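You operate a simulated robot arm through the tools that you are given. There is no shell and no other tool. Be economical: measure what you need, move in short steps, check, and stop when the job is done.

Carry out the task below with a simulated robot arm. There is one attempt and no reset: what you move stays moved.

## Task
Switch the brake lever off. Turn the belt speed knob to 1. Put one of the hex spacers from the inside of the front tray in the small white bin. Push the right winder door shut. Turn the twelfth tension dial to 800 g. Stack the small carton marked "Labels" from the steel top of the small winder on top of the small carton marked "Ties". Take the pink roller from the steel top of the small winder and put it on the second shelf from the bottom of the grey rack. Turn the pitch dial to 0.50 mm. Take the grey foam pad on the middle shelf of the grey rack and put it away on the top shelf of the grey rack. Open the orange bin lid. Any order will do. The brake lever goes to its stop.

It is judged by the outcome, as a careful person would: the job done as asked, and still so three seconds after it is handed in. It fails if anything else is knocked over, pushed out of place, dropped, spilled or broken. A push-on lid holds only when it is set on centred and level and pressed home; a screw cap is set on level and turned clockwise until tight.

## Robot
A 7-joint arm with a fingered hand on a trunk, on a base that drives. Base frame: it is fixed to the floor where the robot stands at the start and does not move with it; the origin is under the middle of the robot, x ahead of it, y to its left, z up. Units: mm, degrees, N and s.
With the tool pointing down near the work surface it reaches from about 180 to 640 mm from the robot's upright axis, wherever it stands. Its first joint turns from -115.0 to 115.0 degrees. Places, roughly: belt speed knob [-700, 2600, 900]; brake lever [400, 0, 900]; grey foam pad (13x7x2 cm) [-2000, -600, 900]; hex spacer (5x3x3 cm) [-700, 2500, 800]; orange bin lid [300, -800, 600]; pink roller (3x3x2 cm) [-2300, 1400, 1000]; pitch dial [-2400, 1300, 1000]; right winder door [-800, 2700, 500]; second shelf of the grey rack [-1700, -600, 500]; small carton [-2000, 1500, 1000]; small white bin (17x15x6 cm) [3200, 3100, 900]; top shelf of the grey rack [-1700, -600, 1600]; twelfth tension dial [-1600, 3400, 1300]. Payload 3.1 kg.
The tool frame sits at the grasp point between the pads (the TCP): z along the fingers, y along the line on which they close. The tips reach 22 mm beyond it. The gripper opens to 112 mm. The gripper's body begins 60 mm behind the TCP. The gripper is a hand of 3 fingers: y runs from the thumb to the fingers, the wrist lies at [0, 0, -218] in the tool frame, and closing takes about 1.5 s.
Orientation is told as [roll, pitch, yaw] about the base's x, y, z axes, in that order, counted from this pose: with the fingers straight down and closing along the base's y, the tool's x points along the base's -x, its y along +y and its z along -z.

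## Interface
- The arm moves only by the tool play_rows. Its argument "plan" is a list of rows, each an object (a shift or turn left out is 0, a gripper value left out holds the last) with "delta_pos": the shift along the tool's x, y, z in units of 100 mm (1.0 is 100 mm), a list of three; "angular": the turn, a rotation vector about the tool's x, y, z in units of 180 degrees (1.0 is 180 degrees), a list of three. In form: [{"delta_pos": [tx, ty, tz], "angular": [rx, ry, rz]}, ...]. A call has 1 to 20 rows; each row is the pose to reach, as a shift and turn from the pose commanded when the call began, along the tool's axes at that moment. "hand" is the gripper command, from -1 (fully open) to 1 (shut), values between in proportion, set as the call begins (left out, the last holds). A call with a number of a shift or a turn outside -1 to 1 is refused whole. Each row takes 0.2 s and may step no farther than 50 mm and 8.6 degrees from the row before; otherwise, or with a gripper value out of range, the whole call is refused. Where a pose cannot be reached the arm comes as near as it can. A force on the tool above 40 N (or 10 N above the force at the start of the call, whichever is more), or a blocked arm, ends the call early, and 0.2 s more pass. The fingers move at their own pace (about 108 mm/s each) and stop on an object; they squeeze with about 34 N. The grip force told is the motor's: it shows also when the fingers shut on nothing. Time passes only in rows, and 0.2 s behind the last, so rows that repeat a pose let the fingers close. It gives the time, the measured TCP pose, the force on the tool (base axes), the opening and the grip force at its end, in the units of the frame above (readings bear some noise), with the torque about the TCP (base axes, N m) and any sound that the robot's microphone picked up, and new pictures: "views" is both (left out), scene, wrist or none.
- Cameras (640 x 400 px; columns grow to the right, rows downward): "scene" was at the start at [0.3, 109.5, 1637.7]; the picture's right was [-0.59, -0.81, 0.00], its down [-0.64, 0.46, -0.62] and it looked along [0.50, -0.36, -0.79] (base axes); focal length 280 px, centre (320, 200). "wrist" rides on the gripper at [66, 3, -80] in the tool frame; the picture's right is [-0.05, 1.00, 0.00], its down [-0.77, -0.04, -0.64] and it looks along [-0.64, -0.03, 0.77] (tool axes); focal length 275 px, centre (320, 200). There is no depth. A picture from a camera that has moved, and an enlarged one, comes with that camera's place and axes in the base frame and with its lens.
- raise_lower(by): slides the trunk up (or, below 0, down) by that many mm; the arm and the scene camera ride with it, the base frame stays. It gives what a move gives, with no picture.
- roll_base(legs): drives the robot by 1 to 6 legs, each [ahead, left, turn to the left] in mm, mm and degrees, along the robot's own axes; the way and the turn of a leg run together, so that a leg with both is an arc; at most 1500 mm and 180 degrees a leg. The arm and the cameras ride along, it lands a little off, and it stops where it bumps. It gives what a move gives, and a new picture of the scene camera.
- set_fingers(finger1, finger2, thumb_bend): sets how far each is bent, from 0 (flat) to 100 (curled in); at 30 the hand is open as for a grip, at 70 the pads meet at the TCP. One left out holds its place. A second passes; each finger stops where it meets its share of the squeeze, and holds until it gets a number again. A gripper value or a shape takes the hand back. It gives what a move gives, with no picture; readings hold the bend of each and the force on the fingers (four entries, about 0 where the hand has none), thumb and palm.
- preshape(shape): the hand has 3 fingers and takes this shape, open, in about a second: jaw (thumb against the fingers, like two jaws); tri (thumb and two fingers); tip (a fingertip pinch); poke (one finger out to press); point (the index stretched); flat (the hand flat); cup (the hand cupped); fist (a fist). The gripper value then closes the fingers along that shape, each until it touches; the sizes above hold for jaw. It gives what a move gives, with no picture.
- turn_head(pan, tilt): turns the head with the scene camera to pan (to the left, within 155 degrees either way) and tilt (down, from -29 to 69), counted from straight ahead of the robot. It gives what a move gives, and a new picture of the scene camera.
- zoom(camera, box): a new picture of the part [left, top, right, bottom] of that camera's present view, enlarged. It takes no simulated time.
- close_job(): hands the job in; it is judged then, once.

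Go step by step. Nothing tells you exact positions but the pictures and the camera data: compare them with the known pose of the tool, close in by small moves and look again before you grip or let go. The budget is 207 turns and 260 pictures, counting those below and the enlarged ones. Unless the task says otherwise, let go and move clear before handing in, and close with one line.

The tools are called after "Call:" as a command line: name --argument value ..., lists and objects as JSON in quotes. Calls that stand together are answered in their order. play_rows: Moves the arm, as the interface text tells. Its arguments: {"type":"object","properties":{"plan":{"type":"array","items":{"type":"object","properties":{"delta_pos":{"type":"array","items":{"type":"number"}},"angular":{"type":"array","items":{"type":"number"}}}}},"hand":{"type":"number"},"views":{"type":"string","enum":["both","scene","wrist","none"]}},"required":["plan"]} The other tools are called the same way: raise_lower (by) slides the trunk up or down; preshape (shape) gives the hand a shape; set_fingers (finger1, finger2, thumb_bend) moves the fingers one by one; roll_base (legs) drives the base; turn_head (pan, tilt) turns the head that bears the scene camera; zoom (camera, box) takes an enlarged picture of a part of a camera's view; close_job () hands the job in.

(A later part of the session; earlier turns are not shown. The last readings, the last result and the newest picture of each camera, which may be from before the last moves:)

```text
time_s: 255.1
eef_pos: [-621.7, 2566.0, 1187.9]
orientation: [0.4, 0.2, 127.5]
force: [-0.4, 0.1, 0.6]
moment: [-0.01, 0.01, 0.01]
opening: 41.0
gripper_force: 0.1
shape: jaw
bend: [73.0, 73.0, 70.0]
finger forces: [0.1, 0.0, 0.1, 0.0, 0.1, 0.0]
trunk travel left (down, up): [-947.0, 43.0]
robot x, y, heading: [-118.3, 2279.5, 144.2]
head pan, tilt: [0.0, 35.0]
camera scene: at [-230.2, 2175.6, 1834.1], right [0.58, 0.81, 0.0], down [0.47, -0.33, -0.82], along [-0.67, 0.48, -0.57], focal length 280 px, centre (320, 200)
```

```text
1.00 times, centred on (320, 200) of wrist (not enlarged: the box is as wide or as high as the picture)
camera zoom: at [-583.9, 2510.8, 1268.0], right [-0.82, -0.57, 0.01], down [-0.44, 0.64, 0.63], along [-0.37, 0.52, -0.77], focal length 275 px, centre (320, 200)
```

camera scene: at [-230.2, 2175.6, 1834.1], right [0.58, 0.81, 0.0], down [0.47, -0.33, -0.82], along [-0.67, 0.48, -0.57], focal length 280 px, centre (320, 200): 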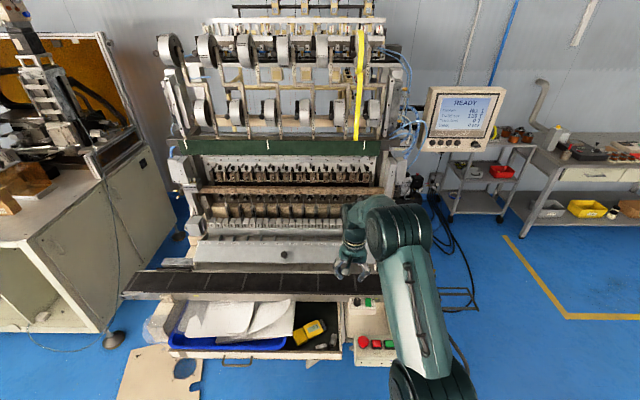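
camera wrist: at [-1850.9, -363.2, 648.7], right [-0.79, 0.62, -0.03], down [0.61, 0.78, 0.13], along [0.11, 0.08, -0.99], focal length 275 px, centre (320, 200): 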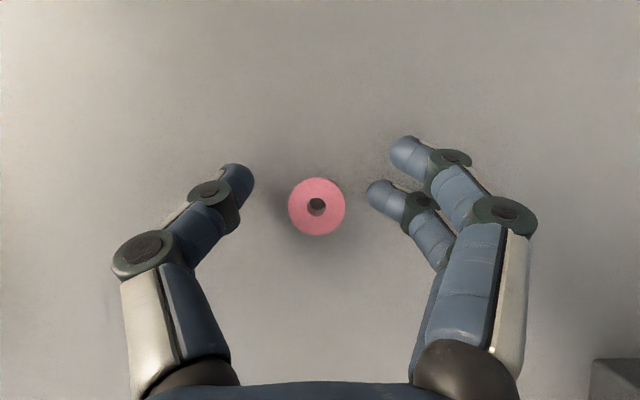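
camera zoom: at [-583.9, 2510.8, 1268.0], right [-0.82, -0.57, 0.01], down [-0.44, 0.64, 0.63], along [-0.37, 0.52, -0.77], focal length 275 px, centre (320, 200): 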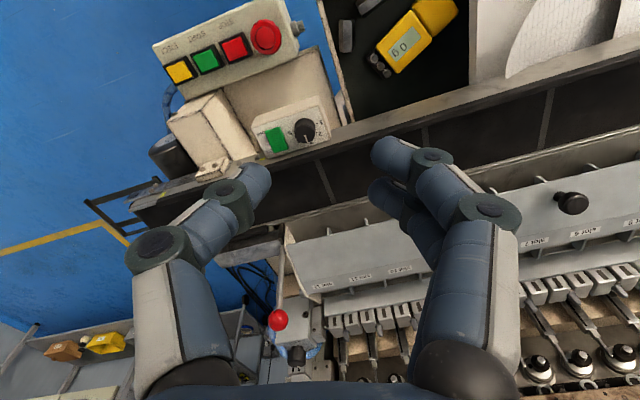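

Knob at about (-676,2665,~905). I'll bring the hand above it with the base and lower the trunk.

Call:
roll_base --legs '[[100, -49, 0]]'

Call:
raise_lower --by -170

Call:
play_rows --plan '[{"angular": [0, 0, -0.046]}, {"angular": [0, 0, -0.092]}, {"angular": [0, 0, -0.092]}]' --views "wrist"

```text
time_s: 256.3
eef_pos: [-676.4, 2660.6, 1186.8]
orientation: [0.6, 0.1, 127.7]
force: [0.0, 0.3, 0.0]
moment: [-0.02, -0.01, 0.0]
opening: 40.8
gripper_force: 0.0
shape: jaw
bend: [73.0, 73.0, 70.0]
finger forces: [0.0, 0.0, 0.0, 0.0, 0.1, 0.1]
trunk travel left (down, up): [-947.0, 43.0]
robot x, y, heading: [-176.7, 2381.0, 144.8]
head pan, tilt: [0.0, 35.0]
camera scene: at [-285.1, 2271.3, 1834.0], right [0.58, 0.82, 0.0], down [0.47, -0.33, -0.82], along [-0.67, 0.47, -0.57], focal length 280 px, centre (320, 200)
```

scene: 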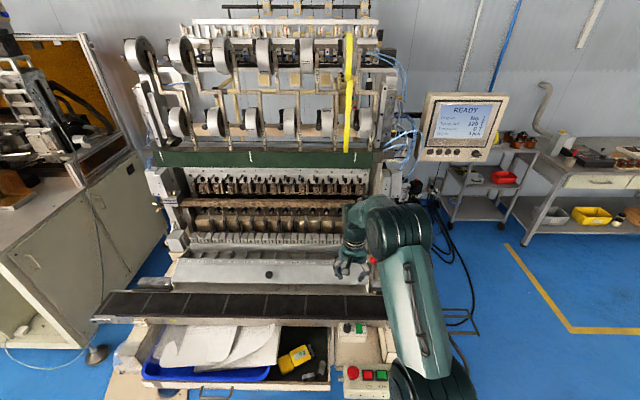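

```text
time_s: 258.2
eef_pos: [-678.1, 2660.5, 1017.4]
orientation: [0.5, 0.1, 127.7]
force: [0.3, 0.0, 0.7]
moment: [0.02, 0.0, 0.0]
opening: 40.7
gripper_force: 0.1
shape: jaw
bend: [73.0, 73.0, 70.0]
finger forces: [0.0, 0.0, 0.1, 0.0, 0.0, 0.1]
trunk travel left (down, up): [-777.0, 213.0]
robot x, y, heading: [-171.1, 2380.6, 144.8]
head pan, tilt: [0.0, 35.0]
```

```text
time_s: 259.0
eef_pos: [-677.3, 2659.9, 1018.1]
orientation: [0.4, -0.1, 144.2]
force: [-0.6, -0.4, -0.4]
moment: [0.02, 0.0, 0.0]
opening: 40.9
gripper_force: 0.0
shape: jaw
bend: [73.0, 73.0, 70.0]
finger forces: [0.0, 0.0, 0.0, 0.0, 0.0, 0.1]
trunk travel left (down, up): [-777.0, 213.0]
robot x, y, heading: [-174.4, 2377.5, 144.5]
head pan, tilt: [0.0, 35.0]
camera wrist: at [-625.5, 2618.9, 1098.2], right [-0.62, -0.78, 0.01], down [-0.6, 0.48, 0.64], along [-0.5, 0.39, -0.77], focal length 275 px, centre (320, 200)
```

wrist: 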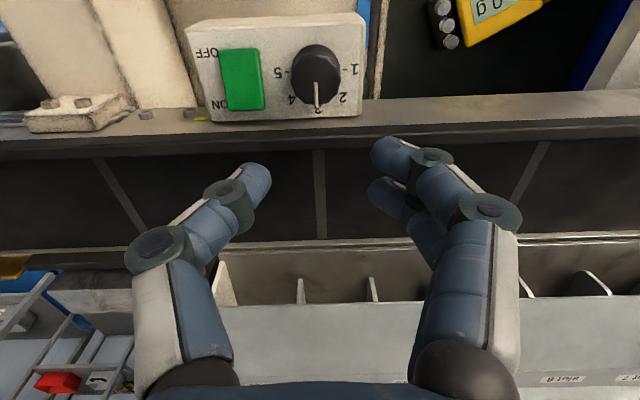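

Call:
play_rows --plan '[{"delta_pos": [-0.07, 0, 0.2]}, {"delta_pos": [-0.14, 0, 0.4]}]' --views "wrist"

```text
time_s: 259.6
eef_pos: [-689.7, 2668.5, 980.4]
orientation: [0.5, -0.5, 144.3]
force: [-2.1, 1.2, 15.9]
moment: [0.17, -0.1, 0.06]
opening: 41.0
gripper_force: 0.0
shape: jaw
bend: [74.0, 73.0, 70.0]
finger forces: [5.1, 0.1, 0.0, 0.0, 11.3, 0.0]
trunk travel left (down, up): [-777.0, 213.0]
robot x, y, heading: [-175.6, 2379.9, 144.7]
head pan, tilt: [0.0, 35.0]
camera wrist: at [-636.5, 2626.8, 1060.0], right [-0.62, -0.78, 0.01], down [-0.6, 0.48, 0.64], along [-0.51, 0.39, -0.77], focal length 275 px, centre (320, 200)
```

wrist: 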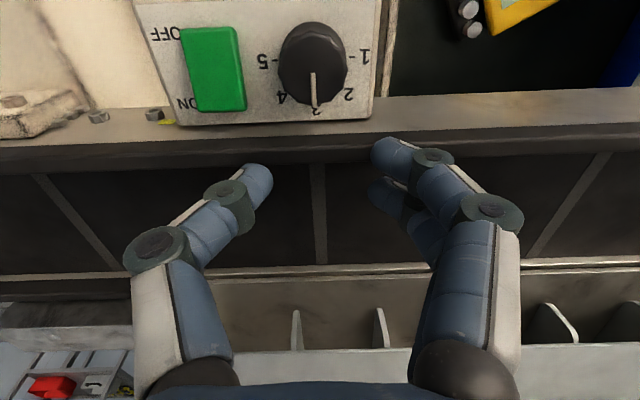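

The fingertips touched the belt rail lightly: the knob is 40 mm nearer to me, at (-657,2645), top ≈ z 945. I'll rise, shift back 40 mm and re-check.

Call:
play_rows --plan '[{"delta_pos": [0, 0, -0.25]}, {"delta_pos": [0, 0, -0.5]}, {"delta_pos": [0.4, 0, -0.5]}, {"delta_pos": [0.4, 0, -0.2]}, {"delta_pos": [0.4, 0, -0.2]}]' --views "both"

Call:
zoom --camera "scene" --box '[300, 270, 420, 370]'

```text
time_s: 260.8
eef_pos: [-657.4, 2644.1, 996.8]
orientation: [0.5, -0.1, 144.2]
force: [1.0, 0.5, -0.1]
moment: [0.0, 0.0, 0.01]
opening: 40.7
gripper_force: 0.1
shape: jaw
bend: [74.0, 73.0, 70.0]
finger forces: [0.1, 0.0, 0.0, 0.0, 0.0, 0.0]
trunk travel left (down, up): [-777.0, 213.0]
robot x, y, heading: [-173.6, 2376.3, 144.4]
head pan, tilt: [0.0, 35.0]
camera scene: at [-284.5, 2271.6, 1664.1], right [0.58, 0.82, 0.0], down [0.47, -0.33, -0.82], along [-0.67, 0.47, -0.57], focal length 280 px, centre (320, 200)
camera wrist: at [-606.0, 2603.0, 1077.5], right [-0.62, -0.78, 0.01], down [-0.6, 0.48, 0.64], along [-0.5, 0.39, -0.77], focal length 275 px, centre (320, 200)
```

scene: 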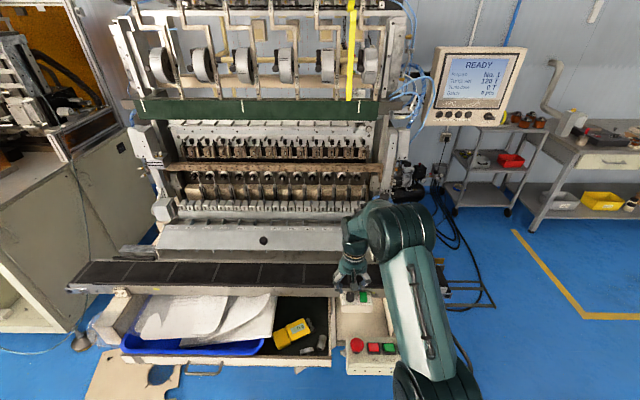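
wrist: 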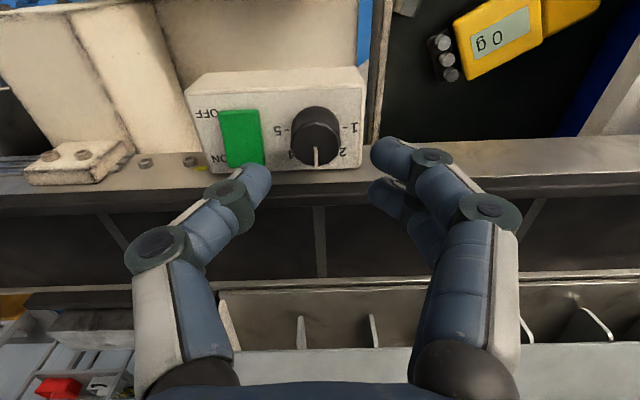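

```text
4.00 times, centred on (360, 320) of scene
camera zoom: at [-284.5, 2271.6, 1664.1], right [0.58, 0.82, 0.0], down [0.47, -0.33, -0.82], along [-0.67, 0.47, -0.57], focal length 1119 px, centre (160, -280)
```

zoom: 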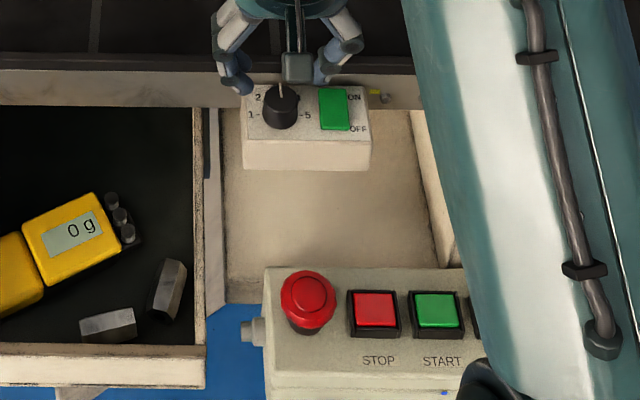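

Aligned over the knob (top z≈939). Descend 48 mm and grip.

Call:
play_rows --plan '[{"delta_pos": [0, 0, 0.2]}, {"delta_pos": [0, 0, 0.36]}, {"delta_pos": [0, 0, 0.48]}]' --views "none"

Call:
play_rows --plan '[{}, {}, {}, {}]' --hand 1 --views "wrist"

```text
time_s: 261.6
eef_pos: [-658.9, 2644.7, 952.1]
orientation: [0.6, -0.8, 144.2]
force: [-2.1, 2.2, 42.8]
moment: [0.68, -0.52, 0.05]
opening: 41.0
gripper_force: 0.0
shape: jaw
bend: [74.0, 74.0, 72.0]
finger forces: [3.9, 2.1, 0.0, 0.1, 40.1, 0.1]
trunk travel left (down, up): [-777.0, 213.0]
robot x, y, heading: [-173.3, 2381.2, 144.9]
head pan, tilt: [0.0, 35.0]
```

```text
time_s: 262.2
eef_pos: [-658.3, 2645.2, 952.9]
orientation: [0.7, -0.9, 144.1]
force: [6.8, -3.3, 27.7]
moment: [-0.26, -0.05, 0.01]
opening: 37.4
gripper_force: 33.6
shape: jaw
bend: [75.0, 75.0, 73.0]
finger forces: [24.6, 19.9, 0.0, 0.0, 42.5, 0.1]
trunk travel left (down, up): [-777.0, 213.0]
robot x, y, heading: [-174.4, 2378.8, 144.6]
head pan, tilt: [0.0, 35.0]
stopped in row 3: the force on the tool passed its limit at 53 N (the readings are from after the stop); the commanded pose is now the measured one
camera wrist: at [-604.6, 2602.4, 1032.4], right [-0.62, -0.78, 0.01], down [-0.59, 0.48, 0.65], along [-0.51, 0.4, -0.76], focal length 275 px, centre (320, 200)
```

wrist: 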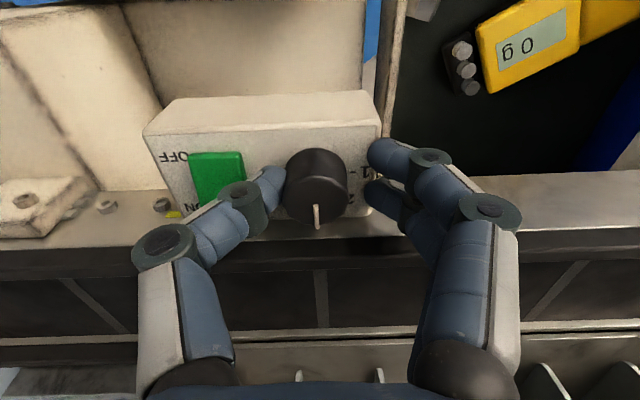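

The thumb tip reached the box top (z≈930). I'll raise 4 mm and then close on the knob.

Call:
play_rows --plan '[{"delta_pos": [0, 0, -0.05]}, {"delta_pos": [0, 0, -0.05]}]' --hand 0.33 --views "none"

Call:
play_rows --plan '[{}, {}, {}, {}, {}]' --hand 1 --views "wrist"

```text
time_s: 262.8
eef_pos: [-660.7, 2646.3, 954.5]
orientation: [0.7, -0.6, 144.1]
force: [-1.2, -2.2, 5.3]
moment: [0.06, -0.05, 0.0]
opening: 36.1
gripper_force: 0.0
shape: jaw
bend: [74.0, 74.0, 72.0]
finger forces: [0.1, 0.1, 0.0, 0.1, 5.7, 0.0]
trunk travel left (down, up): [-777.0, 213.0]
robot x, y, heading: [-174.0, 2380.3, 144.9]
head pan, tilt: [0.0, 35.0]
```

```text
time_s: 264.0
eef_pos: [-661.0, 2646.4, 955.8]
orientation: [0.7, -0.6, 144.1]
force: [-2.8, 0.1, 6.6]
moment: [-0.27, 0.23, 0.11]
opening: 31.8
gripper_force: 34.3
shape: jaw
bend: [73.0, 73.0, 71.0]
finger forces: [15.6, 15.6, 0.0, 0.0, 31.1, 0.0]
trunk travel left (down, up): [-777.0, 213.0]
robot x, y, heading: [-176.6, 2377.9, 144.8]
head pan, tilt: [0.0, 35.0]
camera wrist: at [-608.3, 2604.5, 1034.7], right [-0.62, -0.78, 0.01], down [-0.59, 0.48, 0.64], along [-0.51, 0.39, -0.77], focal length 275 px, centre (320, 200)
```

wrist: 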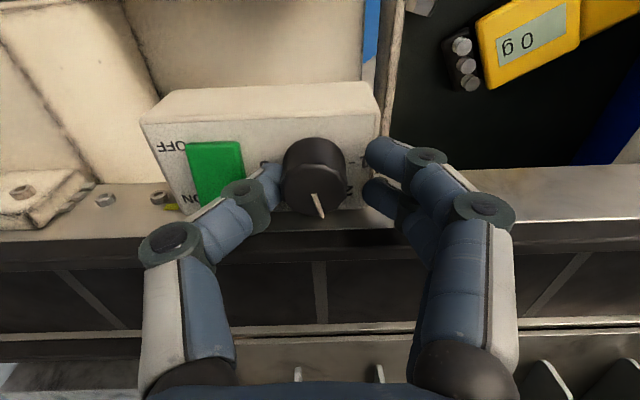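

Gripped (32 mm). Turning 45° counter-clockwise.

Call:
play_rows --plan '[{"angular": [0, 0, -0.042]}, {"angular": [0, 0, -0.084]}, {"angular": [0, 0, -0.126]}, {"angular": [0, 0, -0.168]}, {"angular": [0, 0, -0.21]}, {"angular": [0, 0, -0.25]}, {"angular": [0, 0, -0.25]}]' --views "wrist"

```text
time_s: 265.6
eef_pos: [-660.4, 2644.1, 954.7]
orientation: [0.0, -0.7, -170.8]
force: [-12.9, -7.5, 18.8]
moment: [0.2, 1.09, -1.52]
opening: 31.4
gripper_force: 33.5
shape: jaw
bend: [72.0, 72.0, 70.0]
finger forces: [16.1, 39.7, 0.0, 0.1, 75.6, 0.0]
trunk travel left (down, up): [-777.0, 213.0]
robot x, y, heading: [-172.2, 2378.9, 144.5]
head pan, tilt: [0.0, 35.0]
camera wrist: at [-593.1, 2650.7, 1034.7], right [0.11, -0.99, 0.0], down [-0.76, -0.09, 0.65], along [-0.64, -0.07, -0.76], focal length 275 px, centre (320, 200)
```

wrist: 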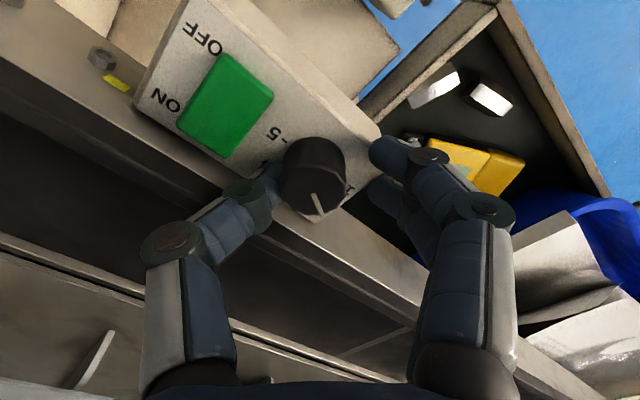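

Turned 45°. I'll open, rotate the hand back, and re-grip.

Call:
play_rows --plan '[{}, {}, {}, {"delta_pos": [0, 0, -0.2]}, {"delta_pos": [0, 0, -0.2], "angular": [0, 0, 0.045]}, {"delta_pos": [0, 0, -0.2], "angular": [0, 0, 0.09]}, {"delta_pos": [0, 0, -0.2], "angular": [0, 0, 0.135]}, {"delta_pos": [0, 0, -0.2], "angular": [0, 0, 0.18]}, {"delta_pos": [0, 0, -0.2], "angular": [0, 0, 0.225]}, {"delta_pos": [0, 0, -0.2], "angular": [0, 0, 0.25]}]' --hand 0.28 --views "wrist"

```text
time_s: 267.8
eef_pos: [-660.0, 2646.1, 974.3]
orientation: [0.6, -0.6, 144.0]
force: [-0.4, -0.3, 0.5]
moment: [0.02, 0.02, 0.0]
opening: 40.1
gripper_force: 0.0
shape: jaw
bend: [74.0, 73.0, 70.0]
finger forces: [0.0, 0.1, 0.0, 0.0, 0.1, 0.1]
trunk travel left (down, up): [-777.0, 213.0]
robot x, y, heading: [-178.0, 2378.5, 144.6]
head pan, tilt: [0.0, 35.0]
camera wrist: at [-607.2, 2604.8, 1054.2], right [-0.62, -0.78, 0.01], down [-0.59, 0.48, 0.64], along [-0.51, 0.39, -0.77], focal length 275 px, centre (320, 200)
```

wrist: 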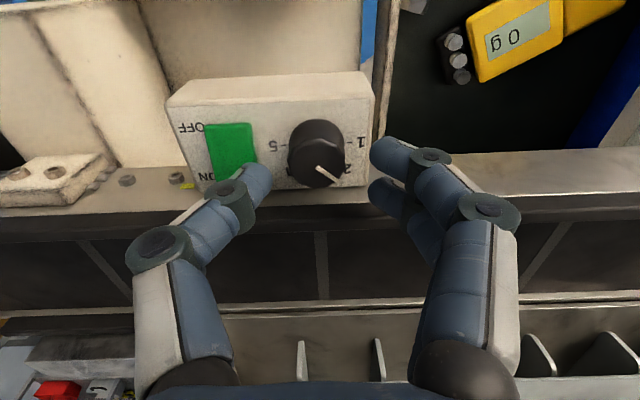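

The pointer is near 2 now. Re-grip and turn another ~42°.

Call:
play_rows --plan '[{"delta_pos": [0, 0, 0.1]}, {"delta_pos": [0, 0, 0.19]}]' --views "none"

Call:
play_rows --plan '[{}, {}, {}, {}, {}]' --hand 1 --views "none"

Call:
play_rows --plan '[{"angular": [0, 0, -0.04]}, {"angular": [0, 0, -0.08]}, {"angular": [0, 0, -0.12]}, {"angular": [0, 0, -0.16]}, {"angular": [0, 0, -0.2]}, {"angular": [0, 0, -0.233]}, {"angular": [0, 0, -0.233]}]' --views "none"

Call:
play_rows --plan '[{}, {}, {}, {"delta_pos": [0, 0, -0.2]}, {"delta_pos": [0, 0, -0.5]}, {"delta_pos": [0, 0, -0.9]}]' --hand 0.28 --views "wrist"

Call:
zoom --camera "scene" --box '[330, 280, 390, 330]'

```text
time_s: 268.4
eef_pos: [-661.4, 2646.3, 955.5]
orientation: [0.6, -0.6, 144.1]
force: [-1.6, -3.0, 1.6]
moment: [0.02, -0.02, 0.01]
opening: 38.2
gripper_force: 0.0
shape: jaw
bend: [74.0, 73.0, 71.0]
finger forces: [0.0, 0.1, 0.1, 0.1, 3.4, 0.0]
trunk travel left (down, up): [-777.0, 213.0]
robot x, y, heading: [-171.1, 2377.7, 144.5]
head pan, tilt: [0.0, 35.0]
```

```text
time_s: 269.6
eef_pos: [-660.3, 2645.8, 955.4]
orientation: [0.7, -0.6, 144.1]
force: [-1.3, 3.0, 9.4]
moment: [-0.49, 0.19, -0.13]
opening: 26.3
gripper_force: 33.9
shape: jaw
bend: [73.0, 76.0, 71.0]
finger forces: [21.9, 10.5, 0.0, 0.0, 30.1, 0.0]
trunk travel left (down, up): [-777.0, 213.0]
robot x, y, heading: [-176.3, 2380.6, 144.6]
head pan, tilt: [0.0, 35.0]
```

```text
time_s: 271.2
eef_pos: [-654.4, 2647.9, 954.7]
orientation: [0.3, -0.5, -173.9]
force: [7.0, 14.9, 17.9]
moment: [-0.1, -0.12, 0.16]
opening: 19.9
gripper_force: 33.7
shape: jaw
bend: [71.0, 82.0, 71.0]
finger forces: [20.4, 24.2, 0.0, 0.0, 28.2, 0.0]
trunk travel left (down, up): [-777.0, 213.0]
robot x, y, heading: [-172.7, 2381.3, 144.6]
head pan, tilt: [0.0, 35.0]
```

```text
time_s: 272.6
eef_pos: [-658.0, 2643.1, 1046.3]
orientation: [0.1, -0.8, -173.8]
force: [0.1, -0.3, -0.8]
moment: [0.0, 0.0, -0.01]
opening: 40.2
gripper_force: 0.0
shape: jaw
bend: [73.0, 74.0, 70.0]
finger forces: [0.0, 0.0, 0.1, 0.0, 0.1, 0.0]
trunk travel left (down, up): [-777.0, 213.0]
robot x, y, heading: [-174.3, 2377.3, 144.8]
head pan, tilt: [0.0, 35.0]
camera wrist: at [-591.6, 2646.3, 1125.7], right [0.06, -1.0, 0.0], down [-0.76, -0.04, 0.65], along [-0.65, -0.04, -0.76], focal length 275 px, centre (320, 200)
```

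wrist: 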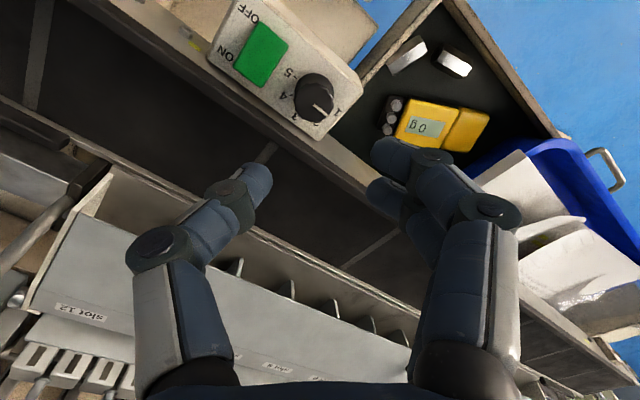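

```text
8.00 times, centred on (360, 305) of scene
camera zoom: at [-284.8, 2270.7, 1663.9], right [0.58, 0.82, 0.0], down [0.47, -0.33, -0.82], along [-0.67, 0.47, -0.57], focal length 2238 px, centre (0, -640)
```

zoom: 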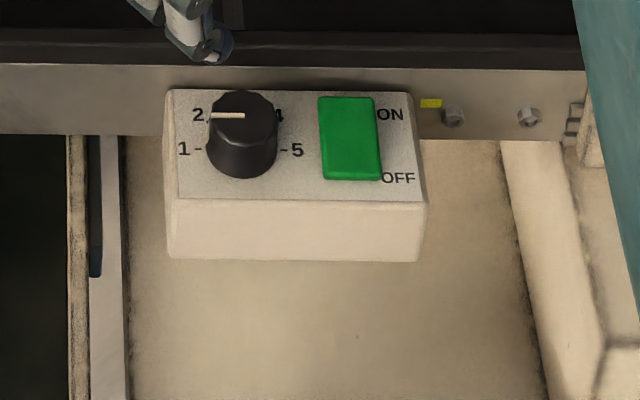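

The belt knob is at 1. Next the door: back off, turn the hand horizontal (closed), lower, and look at the door.

Call:
roll_base --legs '[[-330, 150, 0]]'

Call:
play_rows --plan '[{"angular": [0, 0, 0.046]}, {"angular": [0, 0, 0.092]}, {"angular": [0, 0, 0.138]}, {"angular": [0, 0, 0.184]}, {"angular": [0, 0, 0.231]}]' --hand 1 --views "none"

Call:
play_rows --plan '[{"angular": [0, -0.04545, 0]}, {"angular": [0, -0.0909, 0]}, {"angular": [0, -0.13635, 0]}, {"angular": [0, -0.1818, 0]}, {"angular": [0, -0.22725, 0]}, {"angular": [0, -0.2727, 0]}, {"angular": [0, -0.31815, 0]}, {"angular": [0, -0.3636, 0]}, {"angular": [0, -0.409, 0]}, {"angular": [0, -0.4545, 0]}, {"angular": [0, -0.495, 0]}]' --views "none"

Call:
raise_lower --by -400

Call:
turn_head --pan 5 --tilt 40

```text
time_s: 275.0
eef_pos: [-475.4, 2330.7, 1045.6]
orientation: [0.1, -0.8, -174.1]
force: [0.1, 0.5, 0.3]
moment: [0.03, -0.01, 0.0]
opening: 39.9
gripper_force: 0.2
shape: jaw
bend: [73.0, 74.0, 70.0]
finger forces: [0.1, 0.0, 0.0, 0.0, 0.0, 0.1]
trunk travel left (down, up): [-777.0, 213.0]
robot x, y, heading: [3.2, 2066.3, 144.7]
head pan, tilt: [0.0, 35.0]
camera scene: at [-104.4, 1957.7, 1664.0], right [0.58, 0.81, 0.0], down [0.47, -0.33, -0.82], along [-0.67, 0.48, -0.57], focal length 280 px, centre (320, 200)
```

scene: 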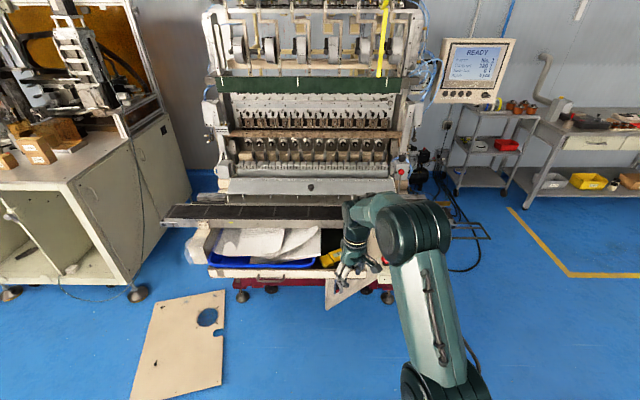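

```text
time_s: 276.2
eef_pos: [-475.1, 2330.5, 1046.5]
orientation: [0.7, -0.5, 144.1]
force: [0.6, 0.2, 0.2]
moment: [0.02, 0.03, 0.03]
opening: 0.0
gripper_force: 34.4
shape: jaw
bend: [69.0, 69.0, 78.0]
finger forces: [0.0, 0.0, 0.0, 0.0, 0.0, 0.1]
trunk travel left (down, up): [-777.0, 213.0]
robot x, y, heading: [9.9, 2065.3, 144.4]
head pan, tilt: [0.0, 35.0]
```

```text
time_s: 278.6
eef_pos: [-476.5, 2332.2, 1045.4]
orientation: [55.3, -89.4, 89.1]
force: [0.1, -0.1, 0.2]
moment: [-0.02, -0.02, -0.01]
opening: 0.1
gripper_force: 34.2
shape: jaw
bend: [69.0, 69.0, 78.0]
finger forces: [0.0, 0.0, 0.0, 0.0, 0.0, 0.0]
out of reach, approached as far as the arm can: row 4, 5
trunk travel left (down, up): [-777.0, 213.0]
robot x, y, heading: [5.5, 2067.5, 144.6]
head pan, tilt: [0.0, 35.0]
```

```text
time_s: 282.4
eef_pos: [-476.3, 2332.3, 644.5]
orientation: [56.6, -89.3, 87.7]
force: [0.5, -0.2, 0.3]
moment: [-0.01, 0.02, 0.01]
opening: 0.0
gripper_force: 33.8
shape: jaw
bend: [69.0, 69.0, 78.0]
finger forces: [0.0, 0.1, 0.0, 0.1, 0.0, 0.0]
trunk travel left (down, up): [-377.0, 613.0]
robot x, y, heading: [10.9, 2064.8, 144.6]
head pan, tilt: [0.0, 35.0]
```

```text
time_s: 283.1
eef_pos: [-476.0, 2332.4, 646.0]
orientation: [56.5, -89.3, 87.7]
force: [-0.3, -1.0, -0.3]
moment: [0.01, -0.01, 0.03]
opening: 0.0
gripper_force: 33.9
shape: jaw
bend: [69.0, 69.0, 78.0]
finger forces: [0.0, 0.1, 0.0, 0.0, 0.0, 0.0]
trunk travel left (down, up): [-377.0, 613.0]
robot x, y, heading: [11.0, 2063.7, 144.6]
head pan, tilt: [5.0, 40.0]
camera scene: at [-106.1, 1950.0, 1256.5], right [0.51, 0.86, 0.0], down [0.55, -0.33, -0.77], along [-0.66, 0.39, -0.64], focal length 280 px, centre (320, 200)
```

scene: 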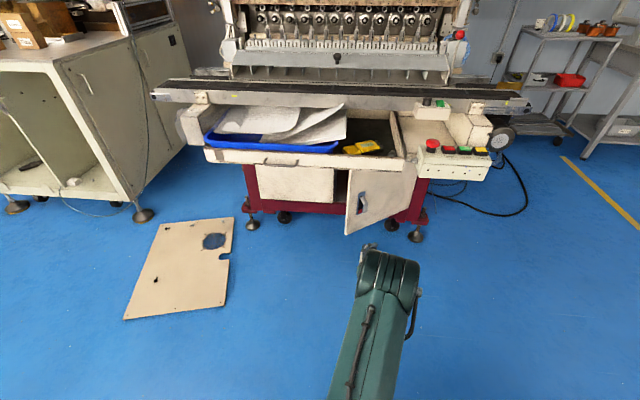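

Call:
zoom --camera "scene" --box '[240, 130, 440, 255]'

```text
3.20 times, centred on (340, 192) of scene
camera zoom: at [-106.1, 1950.0, 1256.5], right [0.51, 0.86, 0.0], down [0.55, -0.33, -0.77], along [-0.66, 0.39, -0.64], focal length 895 px, centre (256, 224)
```

zoom: 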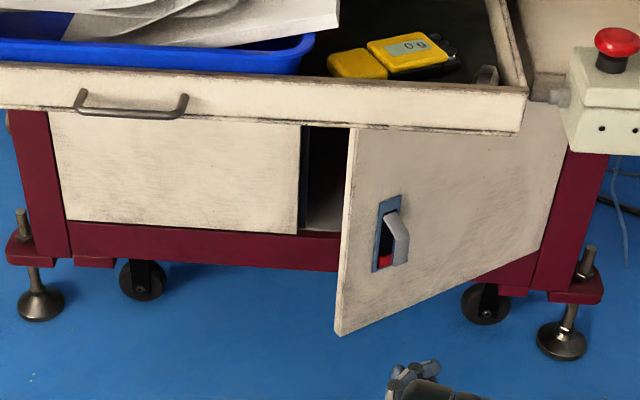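

The geometry is clear: hinge at (-825,2921) on the right, free edge at (-834,2520), open ~34°. I'll push low on the door, under the latch, at z≈345. Lower, then drive forward.

Call:
raise_lower --by -300

Call:
roll_base --legs '[[330, 10, 0]]'

Call:
zoom --camera "scene" --box '[200, 160, 480, 340]'

```text
time_s: 286.1
eef_pos: [-476.9, 2332.4, 346.6]
orientation: [56.5, -89.4, 87.9]
force: [-0.9, -0.1, 0.1]
moment: [-0.03, 0.01, 0.0]
opening: 0.4
gripper_force: 34.1
shape: jaw
bend: [69.0, 69.0, 78.0]
finger forces: [0.0, 0.0, 0.1, 0.0, 0.1, 0.1]
trunk travel left (down, up): [-77.0, 913.0]
robot x, y, heading: [8.9, 2067.2, 144.6]
head pan, tilt: [5.0, 40.0]
```

```text
time_s: 288.2
eef_pos: [-743.8, 2516.4, 345.9]
orientation: [56.7, -89.3, 87.3]
force: [-0.7, 0.3, -0.6]
moment: [-0.01, -0.02, 0.0]
opening: 0.0
gripper_force: 34.1
shape: jaw
bend: [69.0, 69.0, 78.0]
finger forces: [0.0, 0.0, 0.1, 0.0, 0.0, 0.1]
trunk travel left (down, up): [-77.0, 913.0]
robot x, y, heading: [-258.5, 2244.3, 143.9]
head pan, tilt: [5.0, 40.0]
camera scene: at [-376.3, 2132.0, 956.5], right [0.51, 0.86, 0.0], down [0.55, -0.33, -0.77], along [-0.66, 0.39, -0.64], focal length 280 px, centre (320, 200)
```

scene: 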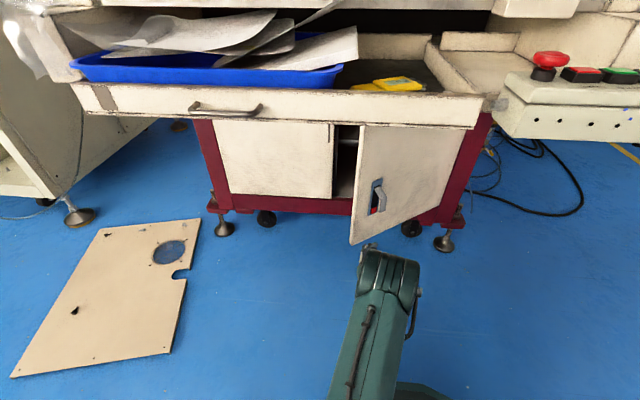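

```text
2.22 times, centred on (340, 250) of scene
camera zoom: at [-376.3, 2132.0, 956.5], right [0.51, 0.86, 0.0], down [0.55, -0.33, -0.77], along [-0.66, 0.39, -0.64], focal length 622 px, centre (276, 89)
```

zoom: 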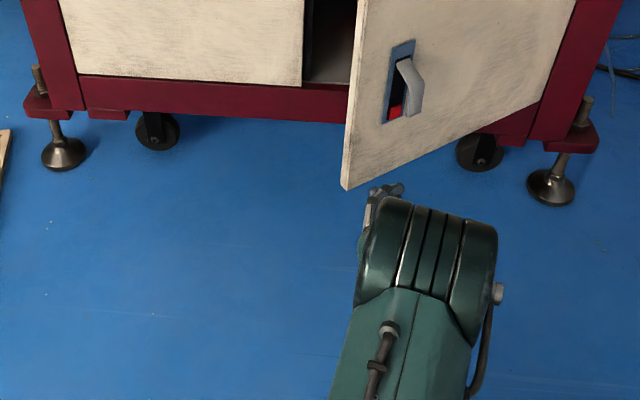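

Lined up below the latch. I'll drive the last 60 mm, then push with the arm.

Call:
roll_base --legs '[[65, 0, 0]]'

Call:
play_rows --plan '[{"delta_pos": [0, 0, 0.2]}, {"delta_pos": [0, 0, 0.4]}, {"delta_pos": [0, 0, 0.6]}, {"delta_pos": [0, 0, 0.8]}, {"delta_pos": [0, 0, 1.0]}]' --views "none"

Call:
zoom --camera "scene" --box '[160, 100, 540, 300]'

```text
time_s: 289.2
eef_pos: [-796.7, 2554.2, 345.3]
orientation: [56.6, -89.1, 87.4]
force: [-0.1, 0.1, -0.1]
moment: [0.0, 0.0, -0.01]
opening: 0.0
gripper_force: 33.9
shape: jaw
bend: [69.0, 69.0, 78.0]
finger forces: [0.0, 0.1, 0.0, 0.0, 0.0, 0.0]
trunk travel left (down, up): [-77.0, 913.0]
robot x, y, heading: [-312.8, 2284.7, 144.4]
head pan, tilt: [5.0, 40.0]
camera scene: at [-428.9, 2170.1, 956.5], right [0.51, 0.86, 0.0], down [0.55, -0.33, -0.77], along [-0.66, 0.39, -0.64], focal length 280 px, centre (320, 200)
```

scene: 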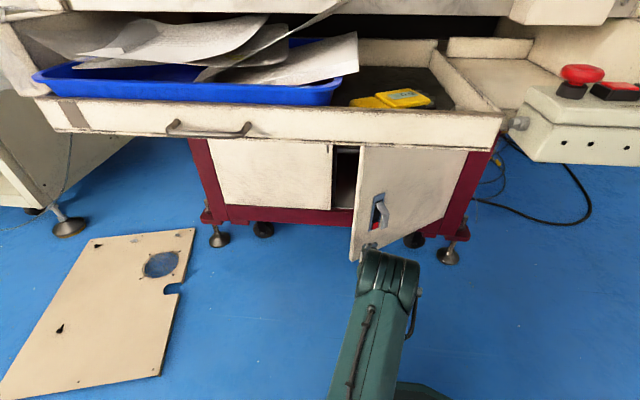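

```text
time_s: 290.4
eef_pos: [-878.4, 2612.4, 345.7]
orientation: [56.3, -89.3, 87.8]
force: [-0.8, 0.2, -0.6]
moment: [-0.01, 0.01, 0.02]
opening: 0.0
gripper_force: 34.1
shape: jaw
bend: [69.0, 69.0, 78.0]
finger forces: [0.0, 0.0, 0.1, 0.1, 0.1, 0.0]
trunk travel left (down, up): [-77.0, 913.0]
robot x, y, heading: [-315.5, 2284.7, 144.2]
head pan, tilt: [5.0, 40.0]
```

```text
1.68 times, centred on (350, 200) of scene
camera zoom: at [-428.9, 2170.0, 956.5], right [0.51, 0.86, 0.0], down [0.55, -0.33, -0.77], along [-0.66, 0.39, -0.64], focal length 471 px, centre (270, 200)
```

zoom: 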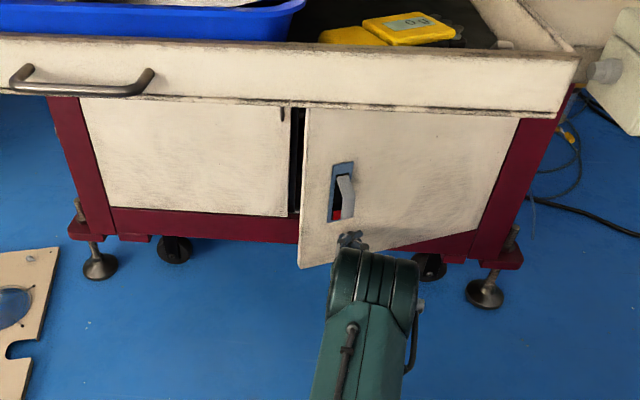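

The door is swinging shut. Keep pushing.

Call:
play_rows --plan '[{"delta_pos": [0, 0, 0.25]}, {"delta_pos": [0, 0, 0.5]}, {"delta_pos": [0, 0, 0.75]}, {"delta_pos": [0, 0, 1.0]}]' --views "none"

Call:
play_rows --plan '[{"delta_pos": [0, 0, 0.1]}, {"delta_pos": [0, 0, 0.2]}, {"delta_pos": [0, 0, 0.3]}]' --views "scene"

Call:
zoom --camera "scene" --box '[200, 120, 520, 280]'

```text
time_s: 291.4
eef_pos: [-959.5, 2670.2, 346.0]
orientation: [54.6, -89.4, 89.4]
force: [-0.6, -0.4, 0.3]
moment: [0.02, 0.01, 0.0]
opening: 0.0
gripper_force: 34.2
shape: jaw
bend: [69.0, 69.0, 78.0]
finger forces: [0.0, 0.0, 0.0, 0.0, 0.0, 0.1]
trunk travel left (down, up): [-77.0, 913.0]
robot x, y, heading: [-315.7, 2283.9, 144.5]
head pan, tilt: [5.0, 40.0]
```

```text
time_s: 292.2
eef_pos: [-982.1, 2688.2, 343.6]
orientation: [53.1, -89.1, 91.0]
force: [6.1, -6.3, 1.2]
moment: [0.05, 0.02, -0.17]
opening: 0.1
gripper_force: 34.0
shape: jaw
bend: [71.0, 71.0, 78.0]
finger forces: [9.0, 9.8, 0.0, 0.0, 0.0, 0.0]
trunk travel left (down, up): [-77.0, 913.0]
robot x, y, heading: [-313.8, 2286.0, 144.1]
head pan, tilt: [5.0, 40.0]
camera scene: at [-428.5, 2169.7, 956.5], right [0.51, 0.86, 0.0], down [0.55, -0.33, -0.77], along [-0.66, 0.39, -0.64], focal length 280 px, centre (320, 200)
```

scene: 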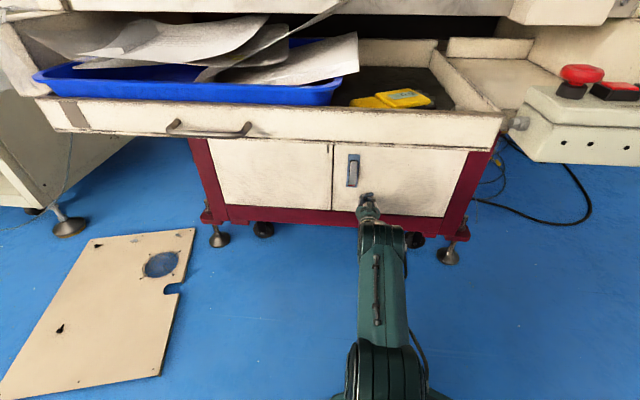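

```text
2.00 times, centred on (360, 200) of scene
camera zoom: at [-428.5, 2169.7, 956.5], right [0.51, 0.86, 0.0], down [0.55, -0.33, -0.77], along [-0.66, 0.39, -0.64], focal length 560 px, centre (240, 200)
```

zoom: 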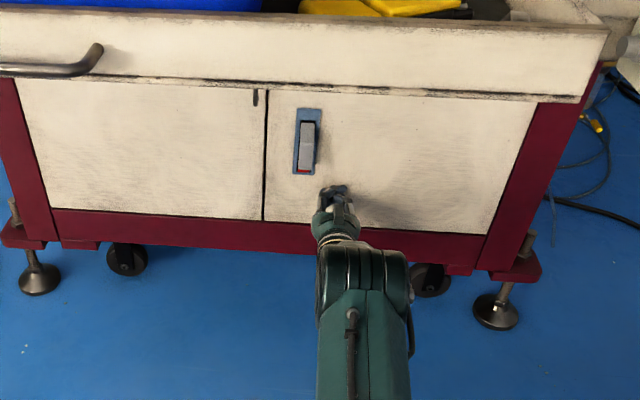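

The door is flush. One firm final press, then retreat.

Call:
play_rows --plan '[{"delta_pos": [0, 0, 0.08]}, {"delta_pos": [0, 0, 0.16]}]' --views "none"

Call:
play_rows --plan '[{"delta_pos": [0, 0, -0.3]}, {"delta_pos": [0, 0, -0.65]}, {"delta_pos": [0, 0, -1]}]' --views "none"

Call:
roll_base --legs '[[-500, 0, 0]]'

```text
time_s: 292.6
eef_pos: [-988.2, 2686.5, 343.5]
orientation: [50.5, -89.2, 93.9]
force: [20.5, -14.7, 4.7]
moment: [0.15, 0.01, -0.32]
opening: 0.0
gripper_force: 34.2
shape: jaw
bend: [73.0, 73.0, 80.0]
finger forces: [0.1, 15.6, 0.0, 0.0, 9.4, 0.0]
trunk travel left (down, up): [-77.0, 913.0]
robot x, y, heading: [-314.1, 2285.0, 144.2]
head pan, tilt: [5.0, 40.0]
stopped in row 2: the force on the tool passed its limit at 48 N (the readings are from after the stop); the commanded pose is now the measured one
```

```text
time_s: 293.4
eef_pos: [-906.0, 2630.2, 345.7]
orientation: [41.8, -89.2, 102.8]
force: [0.3, -0.4, 0.8]
moment: [-0.03, 0.0, 0.02]
opening: 0.0
gripper_force: 34.1
shape: jaw
bend: [70.0, 70.0, 78.0]
finger forces: [0.0, 0.1, 0.0, 0.0, 0.0, 0.1]
trunk travel left (down, up): [-77.0, 913.0]
robot x, y, heading: [-312.3, 2282.3, 144.4]
head pan, tilt: [5.0, 40.0]
```

```text
time_s: 296.3
eef_pos: [-508.7, 2342.2, 345.4]
orientation: [41.3, -89.1, 103.0]
force: [-0.5, -0.2, -0.3]
moment: [-0.01, -0.02, 0.01]
opening: 0.1
gripper_force: 33.9
shape: jaw
bend: [70.0, 70.0, 78.0]
finger forces: [0.0, 0.0, 0.1, 0.0, 0.1, 0.1]
trunk travel left (down, up): [-77.0, 913.0]
robot x, y, heading: [86.0, 2000.6, 144.2]
head pan, tilt: [5.0, 40.0]
camera scene: at [-29.9, 1881.9, 956.5], right [0.51, 0.86, 0.0], down [0.55, -0.33, -0.77], along [-0.66, 0.39, -0.64], focal length 280 px, centre (320, 200)
```

scene: 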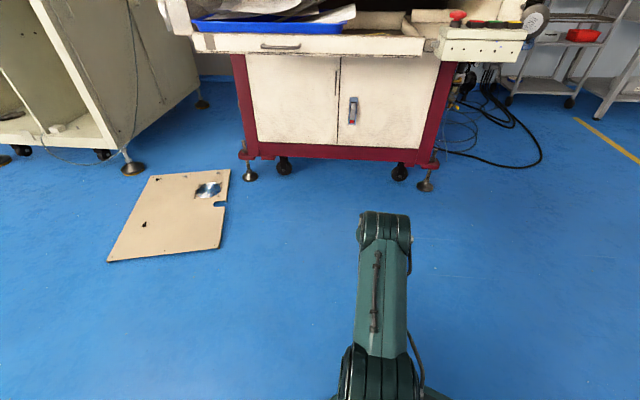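

The right winder door is shut. Now to the twelfth tension dial: raise the arm and drive round to the right-hand side of the machine for a view.

Call:
raise_lower --by 400

Call:
raise_lower --by 400

Call:
turn_head --pan 10 --tilt 20

Call:
roll_base --legs '[[0, -620, 0], [700, 0, 0]]'

```text
time_s: 300.1
eef_pos: [-508.1, 2341.8, 745.0]
orientation: [41.2, -89.1, 103.2]
force: [0.8, 0.1, 0.2]
moment: [-0.01, -0.02, 0.04]
opening: 0.1
gripper_force: 34.0
shape: jaw
bend: [70.0, 70.0, 78.0]
finger forces: [0.1, 0.1, 0.1, 0.0, 0.0, 0.1]
trunk travel left (down, up): [-477.0, 513.0]
robot x, y, heading: [82.8, 1999.0, 144.2]
head pan, tilt: [5.0, 40.0]
```

```text
time_s: 304.0
eef_pos: [-506.8, 2342.9, 1145.3]
orientation: [41.3, -89.1, 103.3]
force: [-0.1, 0.0, 0.2]
moment: [0.0, 0.02, 0.01]
opening: 0.1
gripper_force: 34.3
shape: jaw
bend: [70.0, 70.0, 78.0]
finger forces: [0.0, 0.0, 0.0, 0.0, 0.0, 0.1]
trunk travel left (down, up): [-877.0, 113.0]
robot x, y, heading: [86.2, 1996.0, 144.1]
head pan, tilt: [5.0, 40.0]
```

```text
time_s: 304.8
eef_pos: [-507.5, 2343.1, 1146.2]
orientation: [41.5, -89.1, 103.0]
force: [-1.4, 0.5, -0.3]
moment: [-0.03, 0.0, -0.01]
opening: 0.1
gripper_force: 34.0
shape: jaw
bend: [70.0, 70.0, 78.0]
finger forces: [0.0, 0.0, 0.0, 0.0, 0.0, 0.0]
trunk travel left (down, up): [-877.0, 113.0]
robot x, y, heading: [85.7, 1997.1, 143.9]
head pan, tilt: [10.0, 20.0]
camera scene: at [-40.7, 1878.9, 1787.8], right [0.44, 0.9, 0.0], down [0.31, -0.15, -0.94], along [-0.85, 0.41, -0.34], focal length 280 px, centre (320, 200)
```

scene: 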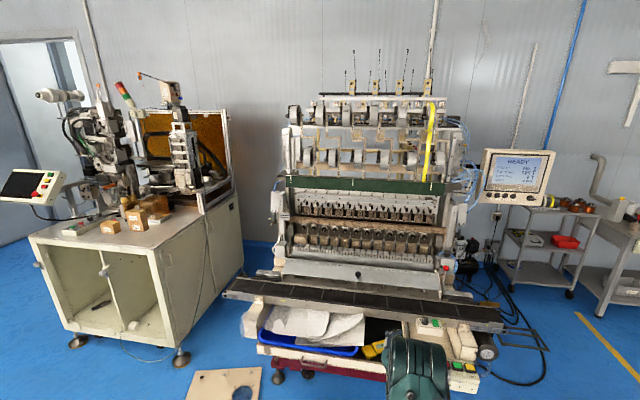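

```text
time_s: 311.7
eef_pos: [-691.4, 3266.9, 1144.5]
orientation: [41.3, -89.1, 102.4]
force: [-0.3, -0.2, -0.2]
moment: [-0.04, 0.0, -0.02]
opening: 0.0
gripper_force: 34.5
shape: jaw
bend: [70.0, 70.0, 78.0]
finger forces: [0.0, 0.0, 0.1, 0.0, 0.0, 0.0]
trunk travel left (down, up): [-877.0, 113.0]
robot x, y, heading: [-104.9, 2911.9, 143.5]
head pan, tilt: [10.0, 20.0]
camera scene: at [-230.7, 2797.0, 1787.9], right [0.45, 0.89, 0.0], down [0.31, -0.15, -0.94], along [-0.84, 0.42, -0.34], focal length 280 px, centre (320, 200)
```

scene: 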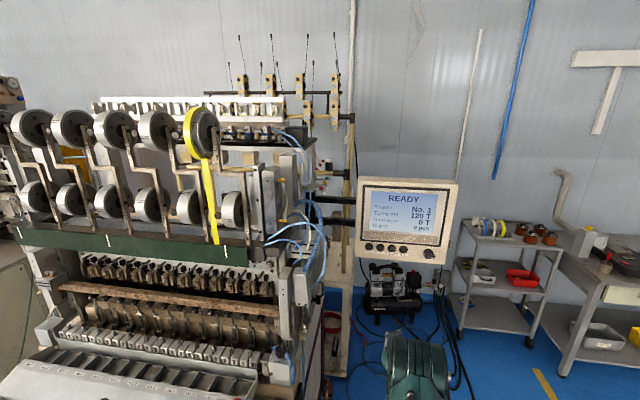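

Call:
zoom --camera "scene" --box '[150, 150, 290, 250]'

```text
4.00 times, centred on (220, 200) of scene
camera zoom: at [-230.7, 2797.0, 1787.9], right [0.45, 0.89, 0.0], down [0.31, -0.15, -0.94], along [-0.84, 0.42, -0.34], focal length 1119 px, centre (720, 200)
```

zoom: 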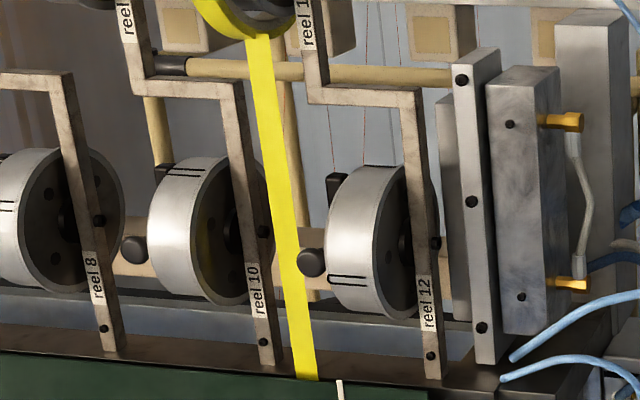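

Those are reels. The tension dials must be the yellow units on the stand behind. Zooming there.

Call:
zoom --camera "scene" --box '[190, 60, 370, 180]'

Call:
zoom --camera "scene" --box '[270, 90, 370, 290]'

```text
3.33 times, centred on (280, 120) of scene
camera zoom: at [-230.7, 2797.0, 1787.9], right [0.45, 0.89, 0.0], down [0.31, -0.15, -0.94], along [-0.84, 0.42, -0.34], focal length 933 px, centre (453, 467)
```

zoom: 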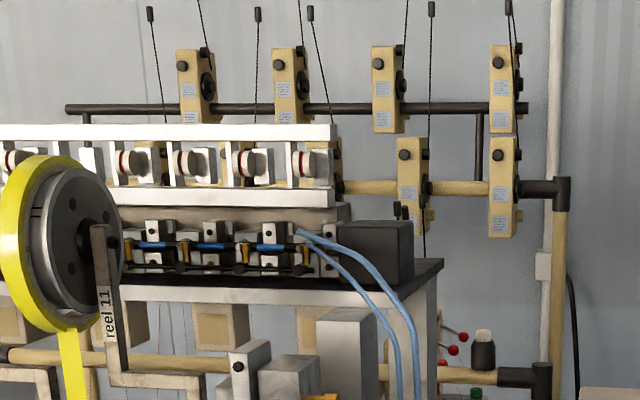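

```text
2.00 times, centred on (320, 190) of scene
camera zoom: at [-230.7, 2797.0, 1787.9], right [0.45, 0.89, 0.0], down [0.31, -0.15, -0.94], along [-0.84, 0.42, -0.34], focal length 560 px, centre (320, 220)
```

zoom: 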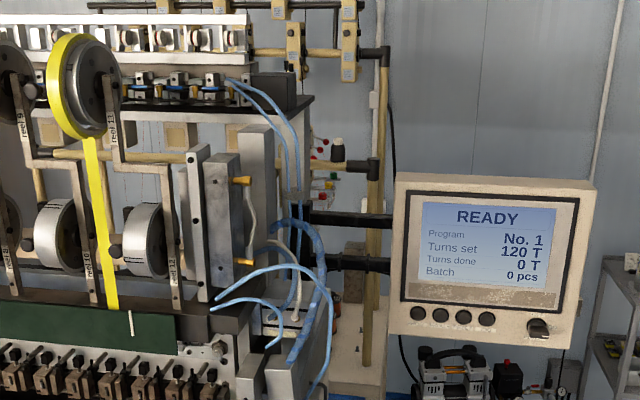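

The tension units are the yellow blocks on the stand at the back; the twelfth should be the lowest right one. Before driving I need to see the floor to the right of the machine.

Call:
turn_head --pan -25 --tilt 50

```text
time_s: 312.7
eef_pos: [-691.1, 3266.3, 1145.7]
orientation: [41.1, -89.1, 102.5]
force: [0.8, 0.6, -0.2]
moment: [0.04, -0.02, 0.0]
opening: 0.0
gripper_force: 33.4
shape: jaw
bend: [70.0, 70.0, 78.0]
finger forces: [0.0, 0.1, 0.0, 0.1, 0.0, 0.1]
trunk travel left (down, up): [-877.0, 113.0]
robot x, y, heading: [-103.9, 2914.5, 143.5]
head pan, tilt: [-25.0, 50.0]
camera scene: at [-184.2, 2823.0, 1742.4], right [0.88, 0.48, 0.0], down [0.36, -0.67, -0.64], along [-0.31, 0.57, -0.77], focal length 280 px, centre (320, 200)
```

scene: 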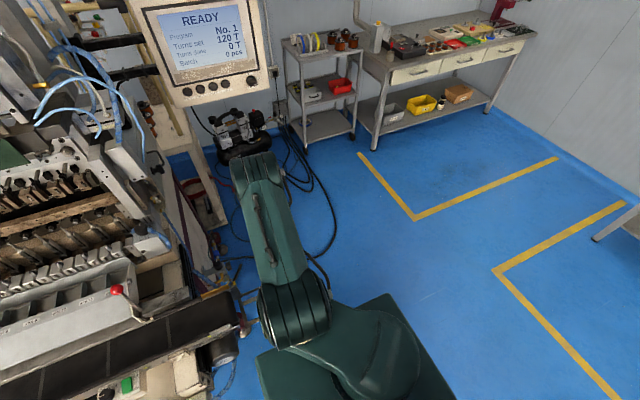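

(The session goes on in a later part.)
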